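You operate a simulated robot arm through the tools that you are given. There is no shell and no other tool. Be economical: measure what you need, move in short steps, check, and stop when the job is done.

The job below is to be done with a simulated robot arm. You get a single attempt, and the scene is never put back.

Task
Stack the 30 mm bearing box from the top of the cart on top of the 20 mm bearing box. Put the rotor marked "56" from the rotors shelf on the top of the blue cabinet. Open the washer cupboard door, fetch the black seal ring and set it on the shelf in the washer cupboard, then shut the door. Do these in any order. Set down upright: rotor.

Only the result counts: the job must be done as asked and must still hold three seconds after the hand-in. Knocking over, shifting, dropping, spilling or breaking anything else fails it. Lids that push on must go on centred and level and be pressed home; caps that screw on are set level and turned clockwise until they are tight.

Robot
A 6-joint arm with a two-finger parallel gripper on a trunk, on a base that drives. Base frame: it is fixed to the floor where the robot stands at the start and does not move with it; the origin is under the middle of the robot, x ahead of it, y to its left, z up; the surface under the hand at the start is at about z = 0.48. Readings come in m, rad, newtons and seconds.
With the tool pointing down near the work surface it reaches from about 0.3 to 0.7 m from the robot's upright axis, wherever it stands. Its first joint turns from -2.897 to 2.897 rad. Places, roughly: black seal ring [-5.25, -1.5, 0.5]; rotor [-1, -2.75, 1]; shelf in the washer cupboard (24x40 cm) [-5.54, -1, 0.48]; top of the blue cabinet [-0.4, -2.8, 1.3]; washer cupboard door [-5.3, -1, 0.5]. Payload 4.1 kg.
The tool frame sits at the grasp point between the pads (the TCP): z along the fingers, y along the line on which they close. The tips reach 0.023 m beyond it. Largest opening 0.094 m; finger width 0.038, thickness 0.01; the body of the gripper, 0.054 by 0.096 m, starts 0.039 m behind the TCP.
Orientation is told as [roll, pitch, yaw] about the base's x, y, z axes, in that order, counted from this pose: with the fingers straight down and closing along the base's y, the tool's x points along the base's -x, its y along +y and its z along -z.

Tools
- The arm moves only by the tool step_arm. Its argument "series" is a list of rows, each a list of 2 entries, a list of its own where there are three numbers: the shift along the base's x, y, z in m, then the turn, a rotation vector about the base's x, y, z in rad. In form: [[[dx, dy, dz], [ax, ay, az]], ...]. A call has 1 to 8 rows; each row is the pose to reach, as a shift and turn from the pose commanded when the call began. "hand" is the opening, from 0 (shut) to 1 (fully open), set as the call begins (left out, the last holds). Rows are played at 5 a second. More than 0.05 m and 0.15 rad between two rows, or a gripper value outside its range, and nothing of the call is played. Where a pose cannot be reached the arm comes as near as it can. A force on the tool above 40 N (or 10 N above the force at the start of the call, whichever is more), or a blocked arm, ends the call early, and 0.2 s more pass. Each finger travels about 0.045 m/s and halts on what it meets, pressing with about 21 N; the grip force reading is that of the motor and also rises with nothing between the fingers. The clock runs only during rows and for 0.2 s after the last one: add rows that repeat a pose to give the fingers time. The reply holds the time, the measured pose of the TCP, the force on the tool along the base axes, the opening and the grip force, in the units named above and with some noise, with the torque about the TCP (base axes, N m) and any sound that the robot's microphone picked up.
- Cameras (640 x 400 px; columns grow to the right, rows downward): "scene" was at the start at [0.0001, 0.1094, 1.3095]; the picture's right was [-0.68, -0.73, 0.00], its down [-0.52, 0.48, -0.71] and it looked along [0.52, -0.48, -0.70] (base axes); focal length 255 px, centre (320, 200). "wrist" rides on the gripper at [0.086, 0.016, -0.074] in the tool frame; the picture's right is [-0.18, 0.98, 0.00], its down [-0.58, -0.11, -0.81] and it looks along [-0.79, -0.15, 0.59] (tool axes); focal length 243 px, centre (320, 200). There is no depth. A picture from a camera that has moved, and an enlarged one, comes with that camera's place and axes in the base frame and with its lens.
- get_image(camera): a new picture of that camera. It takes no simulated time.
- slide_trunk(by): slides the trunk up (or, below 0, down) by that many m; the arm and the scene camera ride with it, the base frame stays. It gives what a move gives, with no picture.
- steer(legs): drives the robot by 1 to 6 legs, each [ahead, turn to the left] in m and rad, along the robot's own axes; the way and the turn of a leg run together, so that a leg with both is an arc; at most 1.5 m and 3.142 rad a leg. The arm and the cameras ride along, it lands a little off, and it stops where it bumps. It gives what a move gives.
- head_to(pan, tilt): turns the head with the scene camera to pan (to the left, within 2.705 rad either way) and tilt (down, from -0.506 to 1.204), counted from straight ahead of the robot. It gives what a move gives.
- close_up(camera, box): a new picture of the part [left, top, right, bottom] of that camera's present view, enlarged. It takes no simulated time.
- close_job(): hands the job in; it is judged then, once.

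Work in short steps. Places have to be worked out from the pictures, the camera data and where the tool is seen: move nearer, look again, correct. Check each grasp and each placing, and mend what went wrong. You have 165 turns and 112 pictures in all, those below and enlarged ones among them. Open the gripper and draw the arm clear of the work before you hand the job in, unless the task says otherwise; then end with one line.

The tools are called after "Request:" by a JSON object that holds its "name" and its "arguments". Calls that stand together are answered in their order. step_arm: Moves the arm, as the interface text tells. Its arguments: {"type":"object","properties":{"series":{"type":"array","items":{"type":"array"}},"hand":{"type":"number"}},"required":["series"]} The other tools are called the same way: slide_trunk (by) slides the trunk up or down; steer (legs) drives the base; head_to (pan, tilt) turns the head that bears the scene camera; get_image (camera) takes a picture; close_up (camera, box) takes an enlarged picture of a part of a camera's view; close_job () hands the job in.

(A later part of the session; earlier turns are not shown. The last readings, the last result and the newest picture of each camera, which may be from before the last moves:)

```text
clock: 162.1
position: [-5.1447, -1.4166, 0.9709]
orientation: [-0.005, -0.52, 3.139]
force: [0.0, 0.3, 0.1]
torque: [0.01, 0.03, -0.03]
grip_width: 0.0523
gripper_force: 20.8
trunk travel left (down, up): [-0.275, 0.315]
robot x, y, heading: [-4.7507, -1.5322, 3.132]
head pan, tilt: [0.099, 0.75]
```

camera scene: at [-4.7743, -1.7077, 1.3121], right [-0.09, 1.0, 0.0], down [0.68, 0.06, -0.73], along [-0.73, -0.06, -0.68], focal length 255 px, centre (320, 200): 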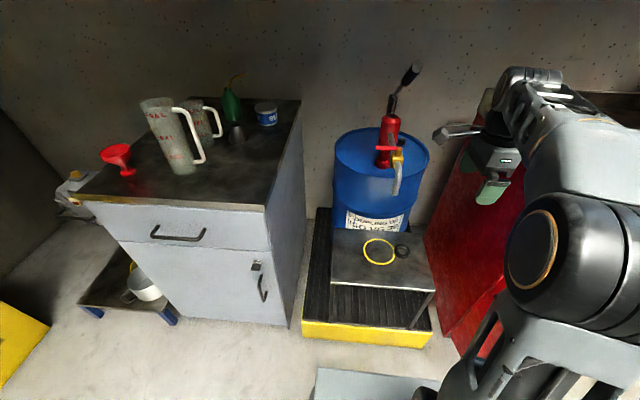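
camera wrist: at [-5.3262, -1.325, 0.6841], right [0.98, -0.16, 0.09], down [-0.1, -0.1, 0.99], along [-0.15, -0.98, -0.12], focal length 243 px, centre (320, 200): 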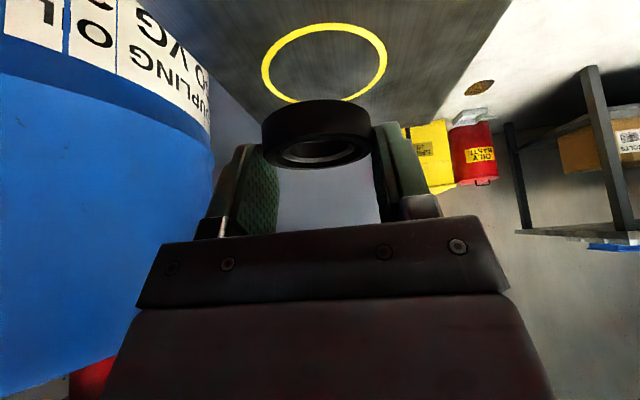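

The tool now points -x at 30° tilt with the ring held flat. I drive over to the cupboard, clearing the door tip.

Request:
{"name": "steer", "arguments": {"legs": [[-0.12, 0], [0, -1.571], [0.66, 0], [0, 1.571], [0.06, 0]]}}

Request:
{"name": "get_image", "arguments": {"camera": "scene"}}

Request:
{"name": "get_image", "arguments": {"camera": "wrist"}}

```text
clock: 174.8
position: [-5.0894, -0.7797, 0.9722]
orientation: [-0.006, -0.52, -3.102]
force: [0.1, 0.4, 0.8]
torque: [-0.02, -0.02, 0.02]
grip_width: 0.0524
gripper_force: 20.9
trunk travel left (down, up): [-0.275, 0.315]
robot x, y, heading: [-4.6914, -0.8822, -3.104]
head pan, tilt: [0.099, 0.75]
```

```text
48 pictures are left
camera scene: at [-4.7071, -1.0553, 1.312], right [-0.13, 0.99, 0.0], down [0.68, 0.09, -0.73], along [-0.73, -0.09, -0.68], focal length 255 px, centre (320, 200)
```

scene: 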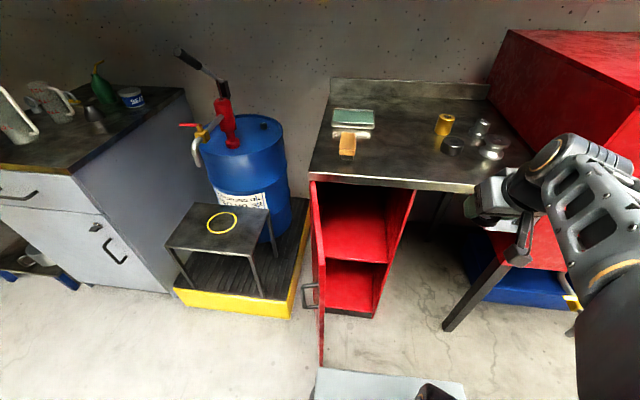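

```text
47 pictures are left
camera wrist: at [-4.9749, -0.7909, 0.993], right [-0.12, -0.99, 0.09], down [-0.11, 0.1, 0.99], along [-0.99, 0.11, -0.12], focal length 243 px, centre (320, 200)
```

wrist: 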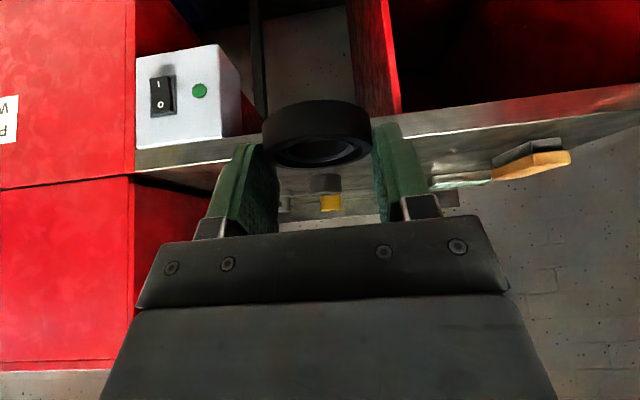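

The open cupboard shows its shelf front edge at x≈-5.27, y from -1.10 to -0.87. I move in front of the opening and lower to shelf level outside.

Request:
{"name": "step_arm", "arguments": {"series": [[[-0.01, -0.04, 0], [0, 0, 0]], [[-0.015, -0.08, 0], [0, 0, 0]], [[-0.02, -0.12, 0], [0, 0, 0]], [[-0.03, -0.16, 0], [0, 0, 0]], [[-0.035, -0.2, 0], [0, 0, -0.03]], [[-0.035, -0.208, -0.04], [0, 0, -0.04]], [[-0.035, -0.208, -0.08], [0, 0, -0.04]], [[-0.035, -0.208, -0.12], [0, 0, -0.04]]]}}

Request:
{"name": "step_arm", "arguments": {"series": [[[0, 0, -0.04], [0, 0, 0]], [[0, 0, -0.08], [0, 0, 0]], [[0, 0, -0.12], [0, 0, 0]], [[-0.01, 0, -0.16], [0, 0, 0]], [[-0.02, 0, -0.2], [0, 0, 0]], [[-0.03, 0, -0.24], [0, 0, 0]], [[-0.03, 0, -0.24], [0, 0, 0]]]}}

Request:
{"name": "get_image", "arguments": {"camera": "scene"}}

Request:
{"name": "get_image", "arguments": {"camera": "wrist"}}

```text
clock: 176.6
position: [-5.1249, -0.9875, 0.8492]
orientation: [-0.005, -0.522, -3.143]
force: [0.2, 0.5, -0.4]
torque: [0.01, -0.01, 0.02]
grip_width: 0.0525
gripper_force: 20.9
trunk travel left (down, up): [-0.275, 0.315]
robot x, y, heading: [-4.6885, -0.8805, -3.11]
head pan, tilt: [0.099, 0.75]
```

```text
clock: 178.2
position: [-5.1542, -0.9868, 0.6146]
orientation: [-0.005, -0.518, -3.14]
force: [-0.6, 0.1, 0.6]
torque: [-0.01, -0.02, 0.01]
grip_width: 0.0526
gripper_force: 20.7
trunk travel left (down, up): [-0.275, 0.315]
robot x, y, heading: [-4.6901, -0.8793, -3.116]
head pan, tilt: [0.099, 0.75]
```

```text
46 pictures are left
camera scene: at [-4.7074, -1.0555, 1.312], right [-0.13, 0.99, 0.0], down [0.68, 0.09, -0.73], along [-0.73, -0.09, -0.68], focal length 255 px, centre (320, 200)
```

scene: 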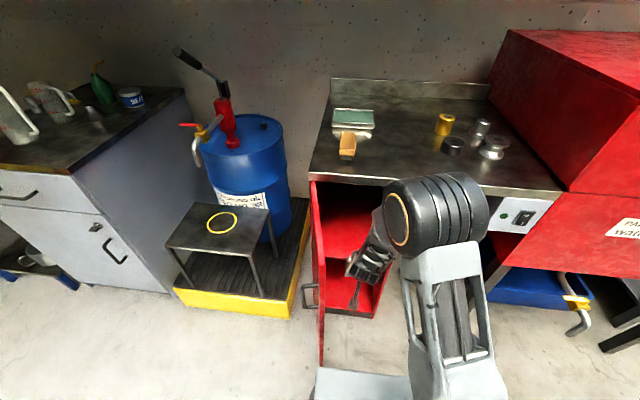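

```text
45 pictures are left
camera wrist: at [-5.0398, -1.0026, 0.6356], right [-0.16, -0.98, 0.09], down [-0.1, 0.1, 0.99], along [-0.98, 0.15, -0.12], focal length 243 px, centre (320, 200)
```

wrist: 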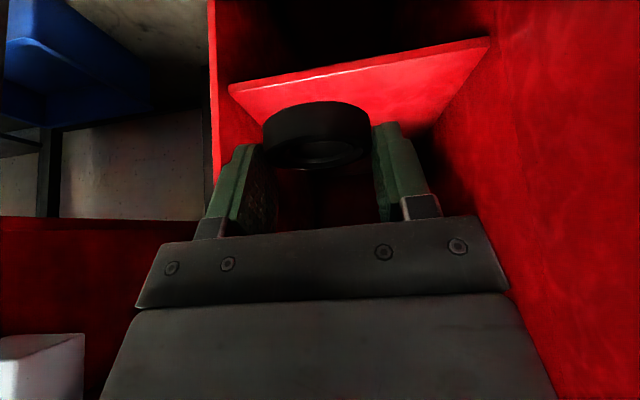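

Shelf spans y -1.133..-0.883 at z≈0.48. I advance inward part way and check the elbow against the counter edge.

Request:
{"name": "step_arm", "arguments": {"series": [[[-0.04, -0.01, -0.02], [0, 0, 0]], [[-0.08, -0.018, -0.04], [0, 0, 0]], [[-0.12, -0.02, -0.05], [0, 0, 0]], [[-0.12, -0.02, -0.05], [0, 0, 0]]]}}

Request:
{"name": "get_image", "arguments": {"camera": "scene"}}

```text
clock: 179.2
position: [-5.2765, -1.0088, 0.56]
orientation: [-0.004, -0.518, -3.142]
force: [0.3, -0.1, -1.0]
torque: [0.0, 0.02, 0.01]
grip_width: 0.0524
gripper_force: 20.6
trunk travel left (down, up): [-0.275, 0.315]
robot x, y, heading: [-4.6901, -0.8781, -3.116]
head pan, tilt: [0.099, 0.75]
```

```text
44 pictures are left
camera scene: at [-4.7074, -1.0554, 1.312], right [-0.13, 0.99, 0.0], down [0.68, 0.09, -0.73], along [-0.73, -0.09, -0.68], focal length 255 px, centre (320, 200)
```

scene: 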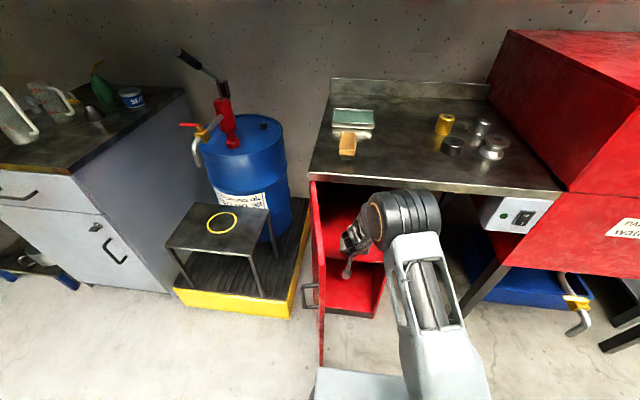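

The elbow drops below the counter edge as it extends. I continue to x≈-5.39.

Request:
{"name": "step_arm", "arguments": {"series": [[[-0.04, 0, -0.01], [0, 0, 0]], [[-0.08, 0, -0.015], [0, 0, 0]], [[-0.115, 0, -0.02], [0, 0, 0]], [[-0.115, 0, -0.02], [0, 0, 0]]]}}

Request:
{"name": "get_image", "arguments": {"camera": "wrist"}}

Request:
{"name": "get_image", "arguments": {"camera": "scene"}}

```text
clock: 180.2
position: [-5.3931, -1.0078, 0.54]
orientation: [-0.004, -0.519, -3.141]
force: [-0.5, 0.0, -1.2]
torque: [-0.01, 0.01, 0.02]
grip_width: 0.0525
gripper_force: 21.0
trunk travel left (down, up): [-0.275, 0.315]
robot x, y, heading: [-4.689, -0.8798, -3.109]
head pan, tilt: [0.099, 0.75]
```

```text
43 pictures are left
camera wrist: at [-5.2792, -1.0236, 0.5618], right [-0.16, -0.98, 0.09], down [-0.1, 0.1, 0.99], along [-0.98, 0.15, -0.12], focal length 243 px, centre (320, 200)
```

wrist: 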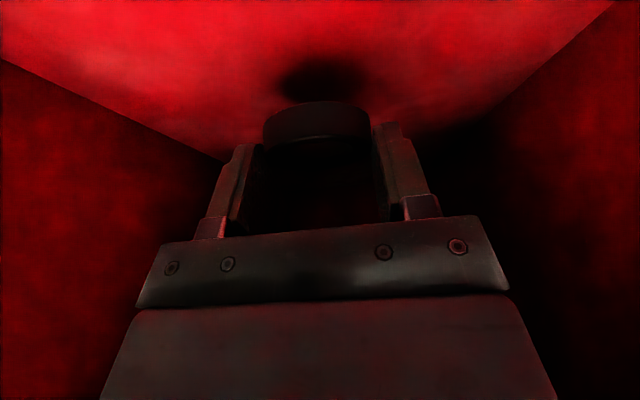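

```text
42 pictures are left
camera scene: at [-4.7074, -1.0554, 1.312], right [-0.13, 0.99, 0.0], down [0.68, 0.09, -0.73], along [-0.73, -0.09, -0.68], focal length 255 px, centre (320, 200)
```

scene: 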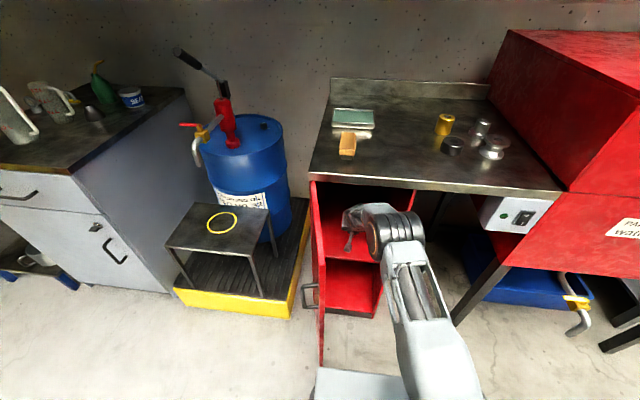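

Inside the cupboard with the ring above the shelf. I lower in small steps to contact.

Request:
{"name": "step_arm", "arguments": {"series": [[[0, 0, -0.015], [0, 0, 0]], [[0, 0, -0.022], [0, 0, 0]], [[0, 0, -0.026], [0, 0, 0]], [[0, 0, -0.029], [0, 0, 0]], [[0, 0, -0.029], [0, 0, 0]]]}}

```text
clock: 181.4
position: [-5.3888, -1.0078, 0.5139]
orientation: [-0.004, -0.52, -3.14]
force: [-0.1, 0.5, -0.4]
torque: [0.01, 0.0, 0.03]
grip_width: 0.0525
gripper_force: 21.3
trunk travel left (down, up): [-0.275, 0.315]
robot x, y, heading: [-4.6875, -0.8793, -3.109]
head pan, tilt: [0.099, 0.75]
```

No contact yet; I go further in 2 mm steps.

Request:
{"name": "step_arm", "arguments": {"series": [[[0, 0, -0.002], [0, 0, 0]], [[0, 0, -0.004], [0, 0, 0]], [[0, 0, -0.006], [0, 0, 0]], [[0, 0, -0.006], [0, 0, 0]]]}}

Request:
{"name": "get_image", "arguments": {"camera": "wrist"}}

```text
clock: 182.4
position: [-5.3897, -1.0067, 0.5081]
orientation: [-0.005, -0.52, -3.139]
force: [0.4, -0.1, -0.9]
torque: [0.01, -0.03, 0.0]
grip_width: 0.0526
gripper_force: 21.0
trunk travel left (down, up): [-0.275, 0.315]
robot x, y, heading: [-4.6907, -0.8748, -3.112]
head pan, tilt: [0.099, 0.75]
```

```text
41 pictures are left
camera wrist: at [-5.2759, -1.0227, 0.5291], right [-0.16, -0.98, 0.09], down [-0.1, 0.1, 0.99], along [-0.98, 0.15, -0.12], focal length 243 px, centre (320, 200)
```

wrist: 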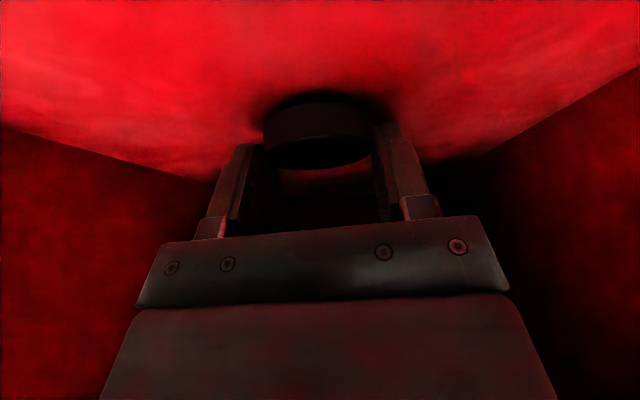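

Nearly at the shelf; I continue in small steps.

Request:
{"name": "step_arm", "arguments": {"series": [[[0, 0, -0.003], [0, 0, 0]], [[0, 0, -0.006], [0, 0, 0]], [[0, 0, -0.008], [0, 0, 0]], [[0, 0, -0.01], [0, 0, 0]]]}}

```text
clock: 183.4
position: [-5.3895, -1.0077, 0.5013]
orientation: [-0.004, -0.527, 3.142]
force: [9.4, 4.2, 27.3]
torque: [-0.26, -0.36, 0.09]
grip_width: 0.0524
gripper_force: 20.9
trunk travel left (down, up): [-0.275, 0.315]
robot x, y, heading: [-4.6887, -0.8782, -3.11]
head pan, tilt: [0.099, 0.75]
```

Contact at 27 N. I ease 3 mm, open, rise 4 cm and check.

Request:
{"name": "step_arm", "arguments": {"series": [[[0, 0, 0.003], [0, 0, 0]], [[0, 0, 0.003], [0, 0, 0]], [[0, 0, 0.003], [0, 0, 0]], [[0, 0, 0.003], [0, 0, 0]], [[0, 0, 0.003], [0, 0, 0]]], "hand": 1}}

Request:
{"name": "step_arm", "arguments": {"series": [[[0, 0, 0.02], [0, 0, 0]], [[0.0, 0, 0.045], [0, 0, 0]], [[0.03, 0, 0.055], [0, 0, 0]], [[0.03, 0, 0.055], [0, 0, 0]]]}}

Request:
{"name": "get_image", "arguments": {"camera": "wrist"}}

```text
clock: 184.6
position: [-5.3883, -1.0083, 0.5022]
orientation: [-0.004, -0.521, -3.14]
force: [-0.9, 10.6, 21.0]
torque: [-0.65, -0.06, 0.22]
grip_width: 0.0891
gripper_force: 0.1
trunk travel left (down, up): [-0.275, 0.315]
robot x, y, heading: [-4.6881, -0.8803, -3.107]
head pan, tilt: [0.099, 0.75]
```

```text
clock: 185.6
position: [-5.3585, -1.0076, 0.5566]
orientation: [-0.006, -0.521, -3.139]
force: [0.1, 0.7, -0.1]
torque: [-0.01, -0.02, -0.03]
grip_width: 0.094
gripper_force: 0.0
trunk travel left (down, up): [-0.275, 0.315]
robot x, y, heading: [-4.6932, -0.8758, -3.113]
head pan, tilt: [0.099, 0.75]
```

```text
40 pictures are left
camera wrist: at [-5.2453, -1.0235, 0.5777], right [-0.16, -0.98, 0.09], down [-0.1, 0.1, 0.99], along [-0.98, 0.15, -0.12], focal length 243 px, centre (320, 200)
```

wrist: 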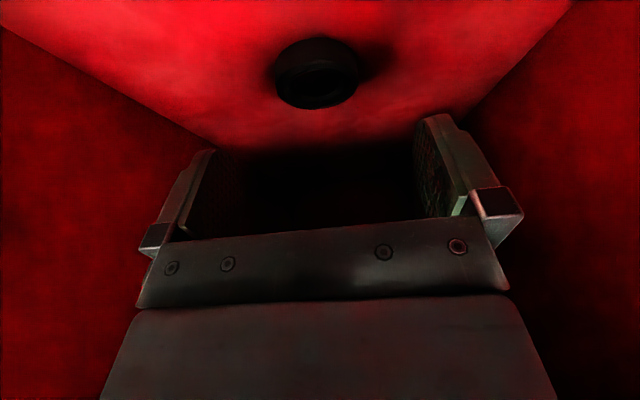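

The black ring sits flat on the shelf. I withdraw outward and up.

Request:
{"name": "step_arm", "arguments": {"series": [[[0.045, 0.0, 0.01], [0, 0, 0]], [[0.09, 0.0, 0.02], [0, 0, 0]], [[0.135, 0.005, 0.03], [0, 0, 0]], [[0.18, 0.01, 0.045], [0, 0, 0]], [[0.205, 0.015, 0.07], [0, 0, 0]], [[0.22, 0.02, 0.11], [0, 0, 0]], [[0.23, 0.02, 0.155], [0, 0, 0]], [[0.235, 0.02, 0.2], [0, 0, 0]]]}}

Request:
{"name": "step_arm", "arguments": {"series": [[[0, 0, 0.045], [0, 0, 0]], [[0, 0, 0.09], [0, 0, 0]], [[0, 0, 0.135], [0, 0, 0]], [[0, 0, 0.18], [0, -0.13, 0]], [[0, 0, 0.22], [0, -0.26, 0]], [[0, 0, 0.26], [0, -0.39, 0]], [[0, 0, 0.27], [0, -0.52, 0]], [[0, 0, 0.27], [0, -0.52, 0]]], "hand": 0}}

Request:
{"name": "get_image", "arguments": {"camera": "scene"}}

```text
clock: 187.4
position: [-5.1232, -0.9884, 0.7545]
orientation: [-0.009, -0.521, -3.135]
force: [-0.1, -0.9, -0.8]
torque: [0.02, -0.03, -0.02]
grip_width: 0.094
gripper_force: 0.0
trunk travel left (down, up): [-0.275, 0.315]
robot x, y, heading: [-4.6851, -0.8776, -3.11]
head pan, tilt: [0.099, 0.75]
```

```text
clock: 189.2
position: [-5.1243, -0.9838, 1.0261]
orientation: [-0.004, 0.003, -3.14]
force: [1.1, 0.4, 0.1]
torque: [0.0, -0.02, 0.0]
grip_width: 0.0003
gripper_force: 21.2
trunk travel left (down, up): [-0.275, 0.315]
robot x, y, heading: [-4.6899, -0.8793, -3.108]
head pan, tilt: [0.099, 0.75]
```

```text
39 pictures are left
camera scene: at [-4.7074, -1.0553, 1.312], right [-0.13, 0.99, 0.0], down [0.68, 0.09, -0.73], along [-0.73, -0.09, -0.68], focal length 255 px, centre (320, 200)
```

scene: 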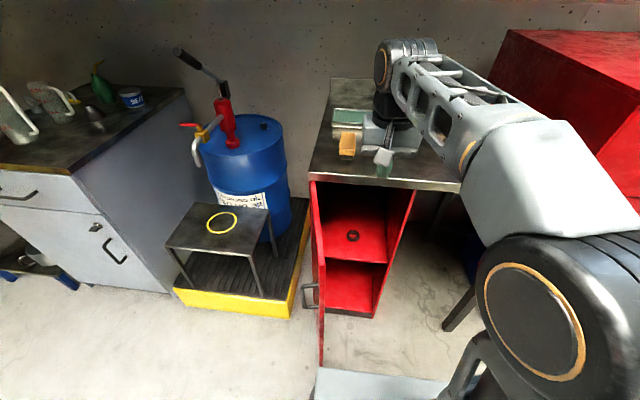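

Ring is visible on the shelf. I drive round to the -y side of the open door to push it shut.

Request:
{"name": "steer", "arguments": {"legs": [[-0.07, 0], [0, 1.54], [0.4, 0], [0, -1.571]]}}

Request:
{"name": "head_to", "arguments": {"pan": -0.15, "tilt": 0.8}}

Request:
{"name": "get_image", "arguments": {"camera": "scene"}}

```text
clock: 199.9
position: [-5.0453, -1.3742, 1.0265]
orientation: [-0.004, 0.001, -3.134]
force: [0.1, 0.7, -0.5]
torque: [0.02, -0.02, -0.01]
grip_width: 0.0001
gripper_force: 21.1
trunk travel left (down, up): [-0.275, 0.315]
robot x, y, heading: [-4.6116, -1.2609, -3.102]
head pan, tilt: [0.099, 0.75]
```

```text
clock: 200.6
position: [-5.044, -1.3735, 1.025]
orientation: [-0.006, 0.0, -3.134]
force: [-0.8, 0.3, 0.9]
torque: [-0.05, 0.02, 0.01]
grip_width: 0.0
gripper_force: 20.6
trunk travel left (down, up): [-0.275, 0.315]
robot x, y, heading: [-4.6116, -1.2634, -3.106]
head pan, tilt: [-0.15, 0.799]
```

```text
38 pictures are left
camera scene: at [-4.6261, -1.4212, 1.3081], right [0.11, 0.99, 0.0], down [0.71, -0.08, -0.7], along [-0.69, 0.08, -0.72], focal length 255 px, centre (320, 200)
```

scene: 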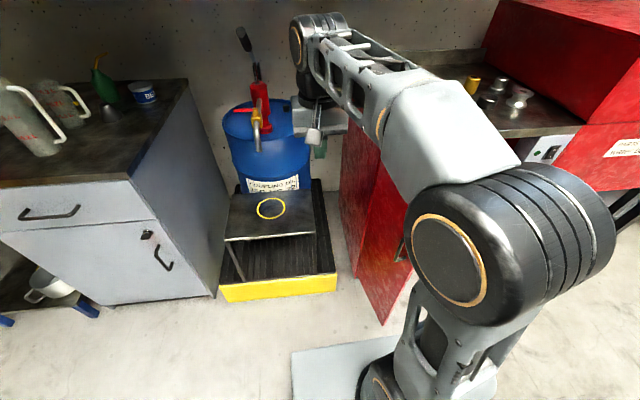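

I tilt the closed gripper forward and lower it on the outer side of the door.

Request:
{"name": "step_arm", "arguments": {"series": [[[0.0, 0.0, -0.04], [0, 0.1, 0]], [[0.0, 0.01, -0.08], [0, 0.2, 0]], [[0, 0.02, -0.12], [0, 0.3, 0]], [[0, 0.03, -0.16], [0, 0.4, 0]], [[0, 0.04, -0.2], [0, 0.5, 0]], [[0, 0.05, -0.24], [0, 0.6, 0]], [[0, 0.06, -0.28], [0, 0.7, 0]], [[0, 0.08, -0.32], [0, 0.7, 0]]], "hand": 0}}

Request:
{"name": "get_image", "arguments": {"camera": "scene"}}

```text
clock: 202.6
position: [-5.0367, -1.2675, 0.6988]
orientation: [0.038, -0.641, 2.786]
force: [0.3, -0.1, 0.2]
torque: [-0.01, 0.03, -0.01]
grip_width: 0.0001
gripper_force: 21.0
out of reach, approached as far as the arm can: row 7
trunk travel left (down, up): [-0.275, 0.315]
robot x, y, heading: [-4.6147, -1.2658, -3.106]
head pan, tilt: [-0.15, 0.799]
stopped in row 8: the arm was blocked; the commanded pose is now the measured one
```

```text
37 pictures are left
camera scene: at [-4.6265, -1.421, 1.3081], right [0.11, 0.99, 0.0], down [0.71, -0.08, -0.7], along [-0.69, 0.08, -0.72], focal length 255 px, centre (320, 200)
```

scene: 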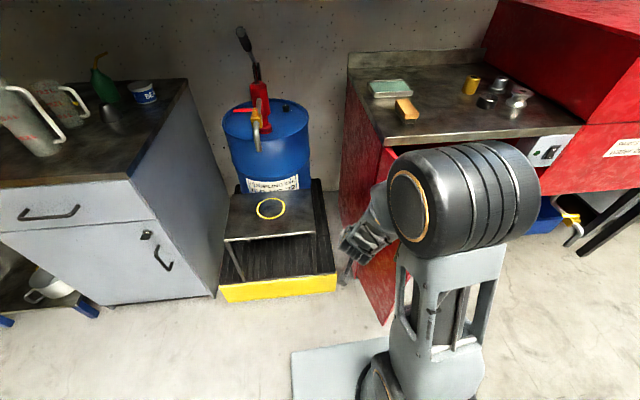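

The arm is near its inner limit but usable (yaw 2.79). I begin pushing the door along its arc toward closed.

Request:
{"name": "step_arm", "arguments": {"series": [[[-0.03, 0.025, -0.005], [0, 0, 0]], [[-0.045, 0.065, -0.01], [0, 0, 0]], [[-0.045, 0.105, -0.01], [0, 0, 0]], [[-0.048, 0.135, -0.01], [0, 0, 0]], [[-0.052, 0.165, -0.01], [0, 0, 0]], [[-0.062, 0.19, -0.01], [0, 0, 0]], [[-0.075, 0.215, -0.01], [0, 0, 0]]]}}

Request:
{"name": "get_image", "arguments": {"camera": "scene"}}

```text
clock: 204.2
position: [-5.1217, -1.1357, 0.6816]
orientation: [0.02, -0.603, 2.74]
force: [0.6, -0.6, 0.1]
torque: [0.03, -0.01, -0.03]
grip_width: 0.0
gripper_force: 20.7
out of reach, approached as far as the arm can: row 3, 4, 5, 6, 7
trunk travel left (down, up): [-0.275, 0.315]
robot x, y, heading: [-4.6155, -1.2653, -3.102]
head pan, tilt: [-0.15, 0.799]
```

```text
36 pictures are left
camera scene: at [-4.6264, -1.4216, 1.308], right [0.11, 0.99, 0.0], down [0.71, -0.08, -0.7], along [-0.69, 0.08, -0.72], focal length 255 px, centre (320, 200)
```

scene: 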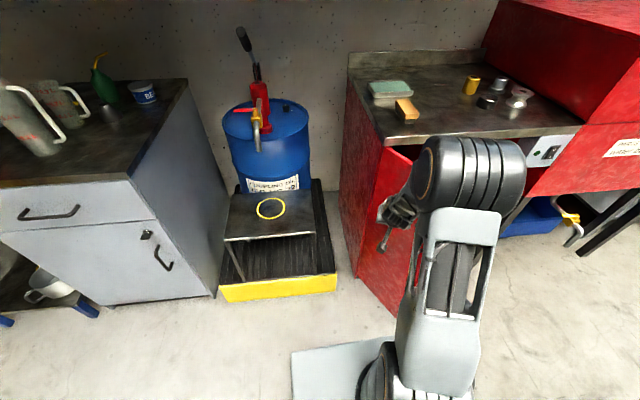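

The door is moving (about 60° left). The arm is limited sideways, so I turn the base right to carry the push further.

Request:
{"name": "steer", "arguments": {"legs": [[0, -0.3]]}}

Request:
{"name": "get_image", "arguments": {"camera": "scene"}}

```text
clock: 205.6
position: [-5.0622, -0.9895, 0.6812]
orientation: [0.022, -0.606, 2.439]
force: [0.3, 0.7, 0.2]
torque: [0.0, -0.04, 0.01]
grip_width: 0.0001
gripper_force: 21.2
trunk travel left (down, up): [-0.275, 0.315]
robot x, y, heading: [-4.6135, -1.2645, 2.877]
head pan, tilt: [-0.15, 0.799]
```

```text
35 pictures are left
camera scene: at [-4.6714, -1.4101, 1.308], right [0.4, 0.92, 0.0], down [0.66, -0.29, -0.7], along [-0.64, 0.28, -0.72], focal length 255 px, centre (320, 200)
```

scene: 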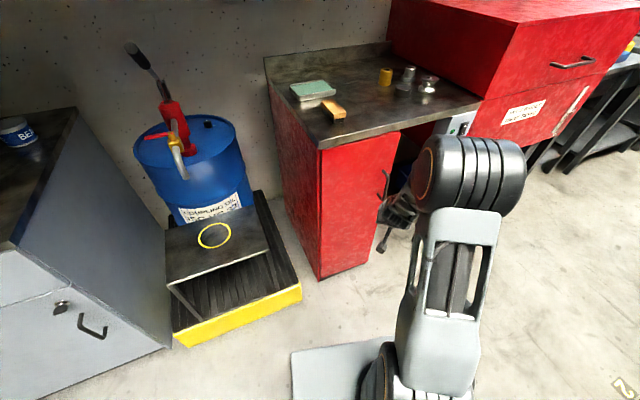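

The door appears nearly closed now. I push its face to press it home.

Request:
{"name": "step_arm", "arguments": {"series": [[[-0.035, -0.007, 0], [0, 0, 0]], [[-0.07, -0.015, 0], [0, 0, 0]], [[-0.105, -0.02, 0], [0, 0, 0]], [[-0.13, -0.02, 0], [0, 0, 0]], [[-0.145, -0.02, 0], [0, 0, 0]], [[-0.155, -0.02, 0], [0, 0, 0]], [[-0.165, -0.02, 0], [0, 0, 0]], [[-0.175, -0.02, 0], [0, 0, 0]]]}}

Request:
{"name": "get_image", "arguments": {"camera": "scene"}}

Request:
{"name": "get_image", "arguments": {"camera": "wrist"}}

```text
clock: 207.3
position: [-5.2236, -1.0101, 0.6807]
orientation: [0.012, -0.597, 2.443]
force: [27.6, -7.5, 13.7]
torque: [-0.12, 1.77, 1.28]
grip_width: 0.0
gripper_force: 21.2
trunk travel left (down, up): [-0.275, 0.315]
robot x, y, heading: [-4.6104, -1.2647, 2.88]
head pan, tilt: [-0.15, 0.799]
stopped in row 8: the force on the tool passed its limit at 58 N (the readings are from after the stop); the commanded pose is now the measured one
```

```text
34 pictures are left
camera scene: at [-4.6671, -1.4114, 1.3084], right [0.4, 0.92, 0.0], down [0.65, -0.29, -0.7], along [-0.64, 0.28, -0.71], focal length 255 px, centre (320, 200)
```

scene: 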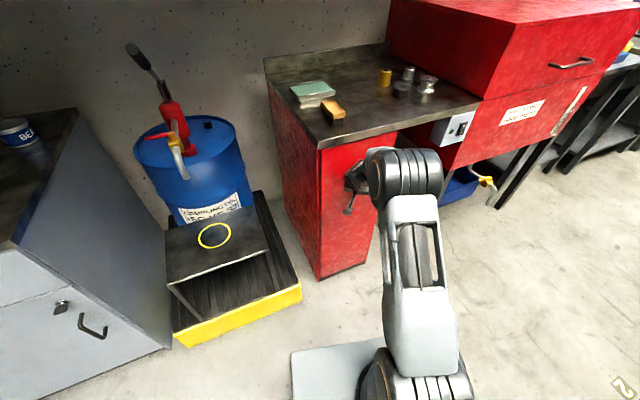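

```text
33 pictures are left
camera wrist: at [-5.1452, -1.0942, 0.6935], right [-0.74, -0.66, 0.11], down [0.05, 0.11, 0.99], along [-0.67, 0.74, -0.04], focal length 243 px, centre (320, 200)
```

wrist: 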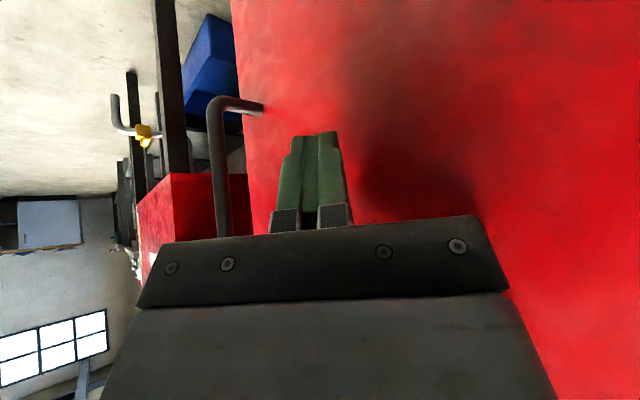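

The door is pressed against its stop (58 N). I retract, raise and straighten the tool, then check the door.

Request:
{"name": "step_arm", "arguments": {"series": [[[0.04, -0.01, 0.0], [0, 0, 0]], [[0.08, -0.02, 0.01], [0, 0, 0]], [[0.11, -0.03, 0.04], [0, 0, 0]], [[0.13, -0.04, 0.08], [0, 0, 0]], [[0.14, -0.05, 0.12], [0, 0, 0]], [[0.15, -0.06, 0.16], [0, 0, 0]], [[0.15, -0.06, 0.2], [0, 0, 0]], [[0.15, -0.06, 0.24], [0, 0, 0]]]}}

Request:
{"name": "close_up", "arguments": {"camera": "scene", "box": [260, 100, 500, 250]}}

```text
clock: 209.1
position: [-5.0772, -1.0714, 0.9191]
orientation: [0.011, -0.594, 2.446]
force: [-0.5, -0.4, -0.8]
torque: [0.03, -0.01, 0.0]
grip_width: 0.0
gripper_force: 21.4
trunk travel left (down, up): [-0.275, 0.315]
robot x, y, heading: [-4.6137, -1.266, 2.877]
head pan, tilt: [-0.15, 0.799]
```

```text
2.67 times, centred on (380, 175) of scene
camera zoom: at [-4.6711, -1.4102, 1.308], right [0.4, 0.92, 0.0], down [0.66, -0.29, -0.7], along [-0.64, 0.28, -0.72], focal length 681 px, centre (160, 267)
```

zoom: 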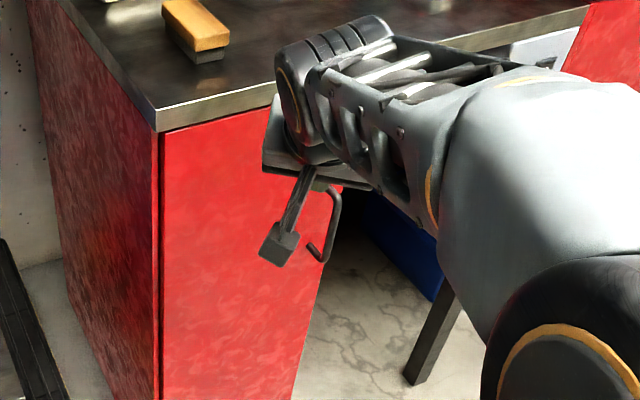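

The door is shut flush. Next the rotor: I straighten the arm, raise it, and drive away toward the rack area, keeping clear of the trolley.

Request:
{"name": "step_arm", "arguments": {"series": [[[0.02, -0.02, 0.02], [-0.08, -0.095, 0]], [[0.03, -0.04, 0.04], [-0.16, -0.19, 0]], [[0.04, -0.06, 0.05], [-0.24, -0.285, 0]], [[0.05, -0.08, 0.06], [-0.32, -0.38, 0]], [[0.05, -0.09, 0.07], [-0.382, -0.455, 0]], [[0.05, -0.09, 0.07], [-0.382, -0.455, 0]]], "hand": 1}}

Request:
{"name": "steer", "arguments": {"legs": [[0, -1.7], [0, -1.63], [1.15, 0], [0, 0.45]]}}

Request:
{"name": "head_to", "arguments": {"pan": -0.2, "tilt": 0.25}}

Request:
{"name": "get_image", "arguments": {"camera": "scene"}}

```text
clock: 210.5
position: [-5.0286, -1.161, 0.9859]
orientation: [0.01, 0.0, 2.444]
force: [0.0, 0.3, -0.4]
torque: [0.02, -0.01, 0.01]
grip_width: 0.094
gripper_force: 0.1
trunk travel left (down, up): [-0.275, 0.315]
robot x, y, heading: [-4.6157, -1.2677, 2.876]
head pan, tilt: [-0.15, 0.799]
```

```text
clock: 225.9
position: [-3.1188, -1.7537, 0.9861]
orientation: [0.011, -0.001, -0.422]
force: [0.0, -0.5, -0.4]
torque: [-0.01, -0.01, -0.01]
grip_width: 0.094
gripper_force: 0.1
trunk travel left (down, up): [-0.275, 0.315]
robot x, y, heading: [-3.5439, -1.7659, 0.017]
head pan, tilt: [-0.15, 0.799]
```

```text
clock: 226.9
position: [-3.1186, -1.7535, 0.987]
orientation: [0.008, -0.003, -0.42]
force: [-0.3, -0.4, -0.3]
torque: [-0.04, -0.01, 0.02]
grip_width: 0.0939
gripper_force: 0.0
trunk travel left (down, up): [-0.275, 0.315]
robot x, y, heading: [-3.5476, -1.7688, 0.013]
head pan, tilt: [-0.201, 0.25]
```

```text
31 pictures are left
camera scene: at [-3.5175, -1.6197, 1.3571], right [-0.19, -0.98, 0.0], down [-0.24, 0.05, -0.97], along [0.95, -0.18, -0.25], focal length 255 px, centre (320, 200)
```

scene: 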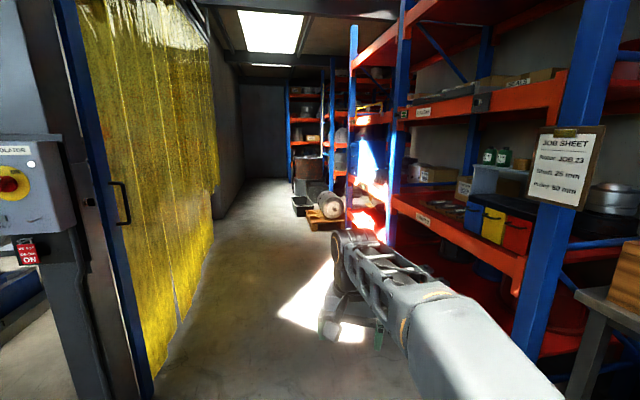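

A corridor runs between curtain and racks. I drive along y≈-1.75 to x≈-1.7 and look right at the shelves.

Request:
{"name": "steer", "arguments": {"legs": [[1.4, 0.0], [0.6, 0]]}}

Request:
{"name": "head_to", "arguments": {"pan": -0.9, "tilt": 0.15}}

Request:
{"name": "get_image", "arguments": {"camera": "scene"}}

```text
clock: 236.9
position: [-1.0957, -1.6897, 0.9855]
orientation: [0.011, -0.003, -0.39]
force: [0.3, -0.4, 0.1]
torque: [-0.01, -0.02, 0.0]
grip_width: 0.0939
gripper_force: 0.0
trunk travel left (down, up): [-0.275, 0.315]
robot x, y, heading: [-1.5227, -1.7188, 0.046]
head pan, tilt: [-0.201, 0.25]
```

```text
clock: 238.0
position: [-1.0953, -1.6893, 0.9869]
orientation: [0.011, -0.002, -0.391]
force: [-0.2, 0.1, 0.5]
torque: [-0.01, -0.02, -0.01]
grip_width: 0.0938
gripper_force: 0.0
trunk travel left (down, up): [-0.275, 0.315]
robot x, y, heading: [-1.5208, -1.7153, 0.049]
head pan, tilt: [-0.901, 0.15]
```

```text
30 pictures are left
camera scene: at [-1.5299, -1.6239, 1.3664], right [-0.75, -0.66, 0.0], down [-0.1, 0.11, -0.99], along [0.65, -0.75, -0.15], focal length 255 px, centre (320, 200)
```

scene: 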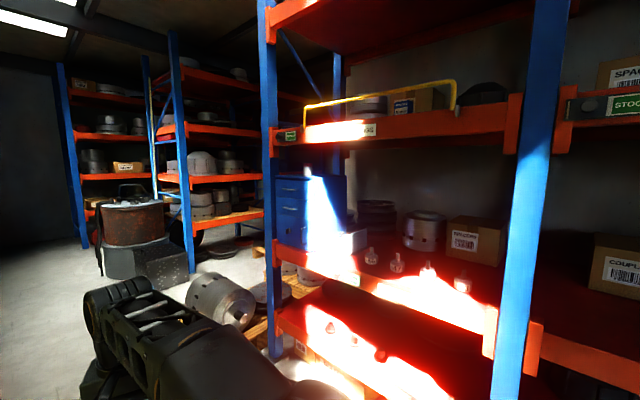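

The small blue drawer cabinet stands on the shelf, with small rotor-like parts beside it. I zoom in.

Request:
{"name": "close_up", "arguments": {"camera": "scene", "box": [265, 150, 505, 300]}}

```text
2.67 times, centred on (385, 225) of scene
camera zoom: at [-1.5299, -1.6239, 1.3664], right [-0.75, -0.66, 0.0], down [-0.1, 0.11, -0.99], along [0.65, -0.75, -0.15], focal length 681 px, centre (147, 133)
```

zoom: 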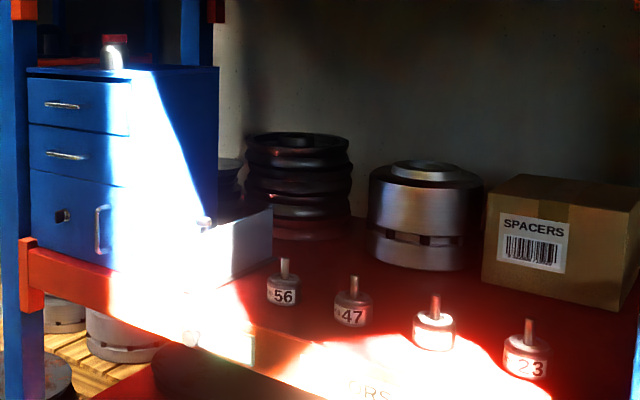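

Rotor "56" is the leftmost small part. I drive to face the shelf squarely and get a better view.

Request:
{"name": "steer", "arguments": {"legs": [[0.6, 0.0], [0, -1.62]]}}

Request:
{"name": "head_to", "arguments": {"pan": 0.2, "tilt": 0.3}}

Request:
{"name": "get_image", "arguments": {"camera": "scene"}}

```text
clock: 245.3
position: [-0.9296, -2.1228, 0.9856]
orientation: [0.011, -0.002, -2.017]
force: [-0.3, 0.7, -0.2]
torque: [0.01, -0.01, -0.02]
grip_width: 0.0939
gripper_force: 0.0
trunk travel left (down, up): [-0.275, 0.315]
robot x, y, heading: [-0.9331, -1.6933, -1.581]
head pan, tilt: [-0.901, 0.15]
```

```text
clock: 246.6
position: [-0.9303, -2.1229, 0.9854]
orientation: [0.011, -0.001, -2.017]
force: [-0.3, 0.8, 0.1]
torque: [-0.02, -0.03, 0.03]
grip_width: 0.0943
gripper_force: 0.1
trunk travel left (down, up): [-0.275, 0.315]
robot x, y, heading: [-0.9301, -1.6968, -1.58]
head pan, tilt: [0.201, 0.3]
```

```text
28 pictures are left
camera scene: at [-0.7466, -1.7284, 1.3524], right [-0.98, -0.19, 0.0], down [-0.06, 0.29, -0.96], along [0.18, -0.94, -0.3], focal length 255 px, centre (320, 200)
```

scene: 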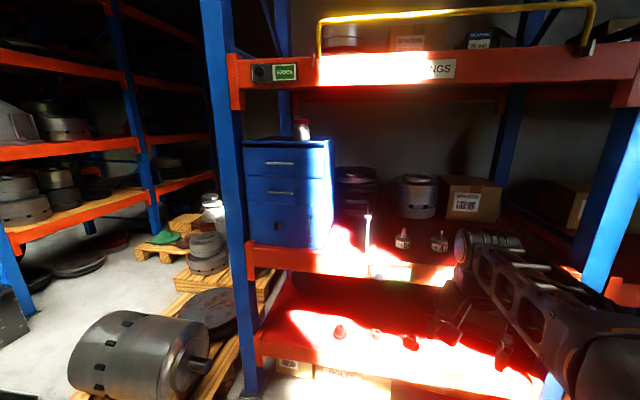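

I zoom in to identify the parts precisely.

Request:
{"name": "close_up", "arguments": {"camera": "scene", "box": [230, 110, 470, 290]}}

```text
2.22 times, centred on (350, 200) of scene
camera zoom: at [-0.7466, -1.7284, 1.3524], right [-0.98, -0.19, 0.0], down [-0.06, 0.29, -0.96], along [0.18, -0.94, -0.3], focal length 568 px, centre (253, 200)
```

zoom: 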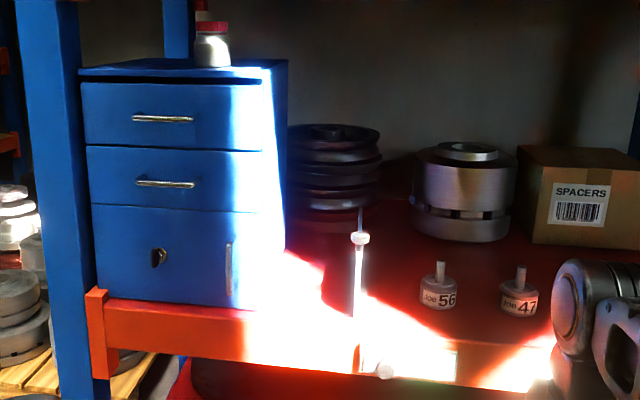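

Triangulation: rotor 56 at (-0.903,-2.742), body centre z≈0.871, shelf ≈0.85; cabinet top z≈1.275, x -0.58..-0.27, front y≈-2.64, jar at (-0.486,-2.70), overhead beam bottom ≈1.398. I drive in and align the tool.

Request:
{"name": "steer", "arguments": {"legs": [[0.4, 0.0]]}}

Request:
{"name": "step_arm", "arguments": {"series": [[[0, 0, 0.02], [0, 0, 0.11]], [[0, 0, 0.04], [0, 0, 0.22]], [[0, 0, 0.06], [0, 0, 0.33]], [[0, 0, 0.06], [0, 0, 0.446]], [[0, 0, 0.06], [0, 0, 0.446]]]}}

Request:
{"name": "head_to", "arguments": {"pan": 0.2, "tilt": 0.6}}

Request:
{"name": "get_image", "arguments": {"camera": "scene"}}

Request:
{"name": "get_image", "arguments": {"camera": "wrist"}}

```text
clock: 249.1
position: [-0.931, -2.5213, 0.9862]
orientation: [0.01, -0.002, -2.012]
force: [0.4, 0.1, -0.2]
torque: [0.01, -0.02, -0.02]
grip_width: 0.094
gripper_force: 0.0
trunk travel left (down, up): [-0.275, 0.315]
robot x, y, heading: [-0.9371, -2.092, -1.579]
head pan, tilt: [0.201, 0.3]
```

```text
clock: 250.3
position: [-0.9306, -2.5222, 1.0464]
orientation: [0.01, -0.001, -1.565]
force: [-0.2, 0.1, 0.5]
torque: [0.0, 0.0, 0.01]
grip_width: 0.094
gripper_force: 0.1
trunk travel left (down, up): [-0.275, 0.315]
robot x, y, heading: [-0.9358, -2.0932, -1.577]
head pan, tilt: [0.201, 0.3]
```

```text
clock: 251.1
position: [-0.9301, -2.5227, 1.0465]
orientation: [0.011, -0.002, -1.567]
force: [0.9, -0.4, 0.8]
torque: [0.0, 0.02, -0.02]
grip_width: 0.0943
gripper_force: 0.1
trunk travel left (down, up): [-0.275, 0.315]
robot x, y, heading: [-0.9369, -2.0918, -1.581]
head pan, tilt: [0.201, 0.6]
```

```text
26 pictures are left
camera scene: at [-0.7511, -2.1214, 1.325], right [-0.98, -0.19, 0.0], down [-0.11, 0.55, -0.83], along [0.16, -0.81, -0.56], focal length 255 px, centre (320, 200)
```

scene: 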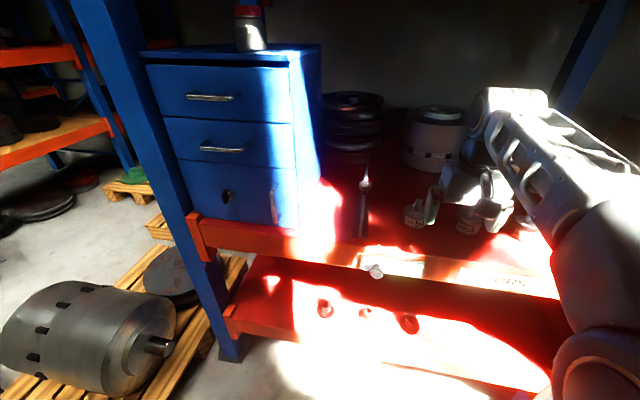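

```text
25 pictures are left
camera wrist: at [-0.9133, -2.4346, 1.1206], right [0.98, -0.18, 0.01], down [-0.12, -0.58, 0.81], along [-0.14, -0.79, -0.59], focal length 243 px, centre (320, 200)
```

wrist: 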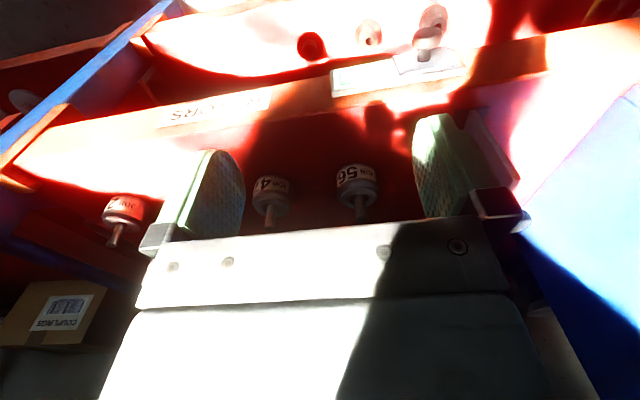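

The rotor estimate holds (-0.905,-2.737). I tilt 0.6 rad toward -y and pre-position above-front of it.

Request:
{"name": "step_arm", "arguments": {"series": [[[0.005, -0.03, 0.0], [-0.12, 0, 0]], [[0.012, -0.06, 0.0], [-0.24, 0, 0]], [[0.018, -0.09, -0.005], [-0.36, 0, 0]], [[0.025, -0.12, -0.02], [-0.48, 0, 0]], [[0.025, -0.145, -0.045], [-0.6, 0, 0]], [[0.025, -0.165, -0.075], [-0.6, 0, 0]], [[0.025, -0.165, -0.075], [-0.6, 0, 0]]], "hand": 1}}

Request:
{"name": "get_image", "arguments": {"camera": "wrist"}}

```text
clock: 252.7
position: [-0.9062, -2.6871, 0.9714]
orientation: [0.009, -0.601, -1.566]
force: [0.3, -0.9, -0.5]
torque: [0.01, -0.03, -0.01]
grip_width: 0.0941
gripper_force: 0.0
trunk travel left (down, up): [-0.275, 0.315]
robot x, y, heading: [-0.9358, -2.0939, -1.575]
head pan, tilt: [0.201, 0.6]
```

```text
24 pictures are left
camera wrist: at [-0.8887, -2.5734, 0.984], right [0.98, -0.14, 0.11], down [-0.12, -0.02, 0.99], along [-0.14, -0.99, -0.04], focal length 243 px, centre (320, 200)
```

wrist: 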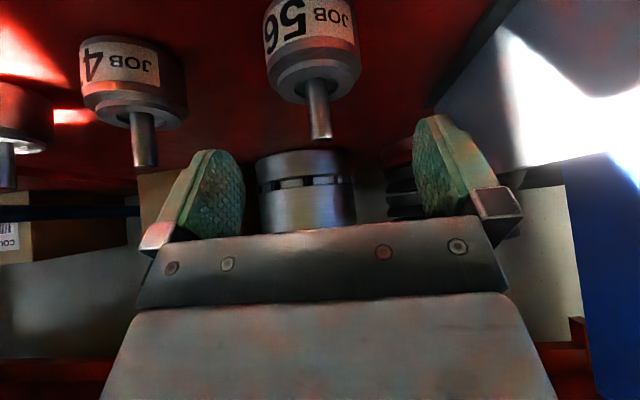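

Rotor 56 is centred between the fingers: body at (-0.903,-2.733). I descend along the tool axis and stop around its body.

Request:
{"name": "step_arm", "arguments": {"series": [[[0.001, -0.016, -0.028], [0, 0, 0]], [[0.002, -0.032, -0.056], [0, 0, 0]], [[0.003, -0.042, -0.072], [0, 0, 0]], [[0.003, -0.048, -0.082], [0, 0, 0]], [[0.003, -0.048, -0.082], [0, 0, 0]]]}}

Request:
{"name": "step_arm", "arguments": {"series": [[[0, 0, 0], [0, 0, 0]], [[0, 0, 0], [0, 0, 0]], [[0, 0, 0], [0, 0, 0]], [[0, 0, 0], [0, 0, 0]]], "hand": 0}}

Request:
{"name": "get_image", "arguments": {"camera": "wrist"}}

```text
clock: 253.9
position: [-0.9027, -2.7345, 0.8891]
orientation: [0.01, -0.602, -1.567]
force: [-0.2, 4.0, 2.7]
torque: [-0.2, -0.03, -0.02]
grip_width: 0.0939
gripper_force: 0.0
trunk travel left (down, up): [-0.275, 0.315]
robot x, y, heading: [-0.9345, -2.0942, -1.576]
head pan, tilt: [0.201, 0.6]
```

```text
clock: 254.9
position: [-0.9038, -2.7357, 0.8891]
orientation: [0.007, -0.602, -1.566]
force: [-2.8, -0.7, 0.5]
torque: [-0.13, 0.43, -0.04]
grip_width: 0.0657
gripper_force: 21.1
trunk travel left (down, up): [-0.275, 0.315]
robot x, y, heading: [-0.9337, -2.093, -1.576]
head pan, tilt: [0.201, 0.6]
```

```text
23 pictures are left
camera wrist: at [-0.8875, -2.6211, 0.9005], right [0.98, -0.14, 0.11], down [-0.12, -0.02, 0.99], along [-0.14, -0.99, -0.04], focal length 243 px, centre (320, 200)
```

wrist: 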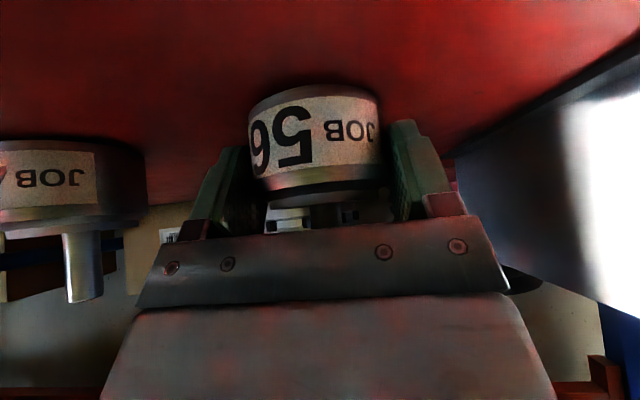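

Gripped (66 mm). I lift 3 cm, bring it toward the shelf front (y≈-2.65) and set it down there for a flatter regrasp.

Request:
{"name": "step_arm", "arguments": {"series": [[[0, 0, 0.015], [0, 0, 0]], [[0, 0, 0.03], [0, 0, 0]], [[0, 0.03, 0.03], [0, 0, 0]], [[0, 0.06, 0.03], [0, 0, 0]], [[0, 0.083, 0.03], [0, 0, 0]], [[0, 0.083, 0.015], [0, 0, 0]], [[0, 0.083, 0.006], [0, 0, 0]], [[0, 0.083, 0.006], [0, 0, 0]]]}}

Request:
{"name": "get_image", "arguments": {"camera": "wrist"}}

```text
clock: 256.7
position: [-0.9025, -2.6504, 0.8959]
orientation: [0.007, -0.599, -1.565]
force: [0.6, -0.4, -9.0]
torque: [0.09, 0.01, -0.01]
grip_width: 0.0658
gripper_force: 21.3
trunk travel left (down, up): [-0.275, 0.315]
robot x, y, heading: [-0.9355, -2.0906, -1.573]
head pan, tilt: [0.201, 0.6]
```

```text
22 pictures are left
camera wrist: at [-0.8859, -2.5362, 0.9082], right [0.98, -0.14, 0.11], down [-0.12, -0.03, 0.99], along [-0.14, -0.99, -0.04], focal length 243 px, centre (320, 200)
```

wrist: 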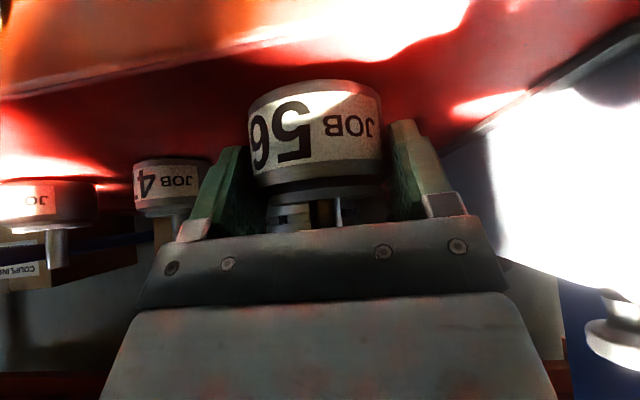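

The rotor weighs ~0.9 kg; its front edge would just overlap the beam seam, so I shift it 2 cm deeper, then lower to contact.

Request:
{"name": "step_arm", "arguments": {"series": [[[0, -0.01, 0.008], [0, 0, 0]], [[0, -0.02, 0.008], [0, 0, 0]], [[0, -0.02, 0.0], [0, 0, 0]], [[0, -0.02, -0.004], [0, 0, 0]], [[0, -0.02, -0.007], [0, 0, 0]], [[0, -0.02, -0.007], [0, 0, 0]]]}}

```text
clock: 258.1
position: [-0.9021, -2.6723, 0.892]
orientation: [0.008, -0.607, -1.565]
force: [-2.0, 1.1, 8.8]
torque: [0.3, 0.47, -0.02]
grip_width: 0.0657
gripper_force: 20.7
trunk travel left (down, up): [-0.275, 0.315]
robot x, y, heading: [-0.9338, -2.0934, -1.579]
head pan, tilt: [0.201, 0.6]
```

Contact made. I open and withdraw along the tool axis.

Request:
{"name": "step_arm", "arguments": {"series": [[[0, 0, 0], [0, 0, 0]], [[0, 0, 0], [0, 0, 0]], [[0, 0, 0], [0, 0, 0]], [[0, 0, 0], [0, 0, 0]]], "hand": 1}}

Request:
{"name": "step_arm", "arguments": {"series": [[[0, 0.022, 0.033], [0, 0, 0]], [[0, 0.045, 0.066], [0, 0, 0]], [[0, 0.07, 0.09], [0, 0, 0]], [[0, 0.11, 0.09], [0, 0, 0]], [[0, 0.11, 0.09], [0, 0, 0]]]}}

Request:
{"name": "steer", "arguments": {"legs": [[-0.1, 0]]}}

Request:
{"name": "get_image", "arguments": {"camera": "wrist"}}

```text
clock: 259.1
position: [-0.9032, -2.6716, 0.888]
orientation: [0.007, -0.603, -1.566]
force: [0.0, -0.1, -0.2]
torque: [-0.03, 0.0, -0.01]
grip_width: 0.0943
gripper_force: 0.0
trunk travel left (down, up): [-0.275, 0.315]
robot x, y, heading: [-0.9348, -2.0907, -1.579]
head pan, tilt: [0.201, 0.6]
```

```text
clock: 260.3
position: [-0.9029, -2.5622, 0.9795]
orientation: [0.008, -0.602, -1.565]
force: [0.1, 0.2, 0.7]
torque: [-0.01, 0.01, -0.01]
grip_width: 0.0942
gripper_force: 0.1
trunk travel left (down, up): [-0.275, 0.315]
robot x, y, heading: [-0.9358, -2.0945, -1.576]
head pan, tilt: [0.201, 0.6]
```

```text
clock: 261.4
position: [-0.9017, -2.4639, 0.9789]
orientation: [0.009, -0.602, -1.566]
force: [-0.2, -0.5, -0.6]
torque: [0.04, -0.01, 0.01]
grip_width: 0.0939
gripper_force: 0.0
trunk travel left (down, up): [-0.275, 0.315]
robot x, y, heading: [-0.9361, -1.9927, -1.581]
head pan, tilt: [0.201, 0.6]
```

```text
21 pictures are left
camera wrist: at [-0.8861, -2.3489, 0.9915], right [0.98, -0.14, 0.11], down [-0.12, -0.02, 0.99], along [-0.14, -0.99, -0.04], focal length 243 px, centre (320, 200)
```

wrist: 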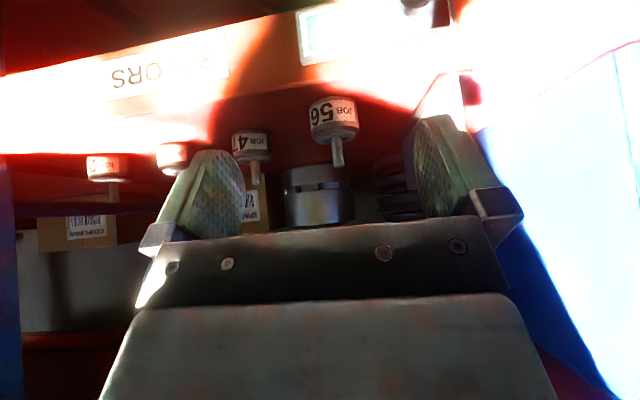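

Rotor upright at the shelf front. Three views agree the beam lip top is at z≈0.868, y≈-2.598. I tilt to 1.1 rad and take the pre-grasp pose.

Request:
{"name": "step_arm", "arguments": {"series": [[[0.0, -0.03, 0], [-0.12, 0, 0]], [[0, -0.06, 0], [-0.25, 0, 0]], [[0, -0.09, -0.01], [-0.38, 0, 0]], [[-0.001, -0.11, -0.03], [-0.5, 0, 0]], [[-0.001, -0.12, -0.045], [-0.5, 0, 0]], [[-0.001, -0.12, -0.045], [-0.5, 0, 0]]]}}

Request:
{"name": "get_image", "arguments": {"camera": "wrist"}}

```text
clock: 262.9
position: [-0.9045, -2.5809, 0.9339]
orientation: [0.035, -1.1, -1.601]
force: [-0.6, -0.3, 0.7]
torque: [0.01, 0.04, 0.03]
grip_width: 0.094
gripper_force: 0.1
out of reach, approached as far as the arm can: row 4, 5
trunk travel left (down, up): [-0.275, 0.315]
robot x, y, heading: [-0.9351, -1.9936, -1.578]
head pan, tilt: [0.201, 0.6]
```

```text
20 pictures are left
camera wrist: at [-0.8857, -2.4751, 0.8905], right [0.98, -0.08, 0.18], down [-0.12, 0.45, 0.88], along [-0.15, -0.89, 0.43], focal length 243 px, centre (320, 200)
```

wrist: 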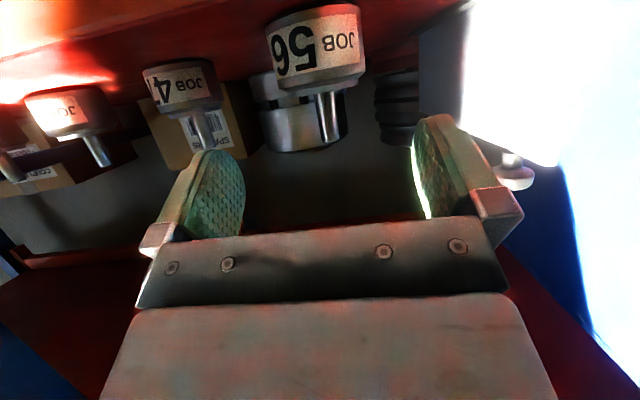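

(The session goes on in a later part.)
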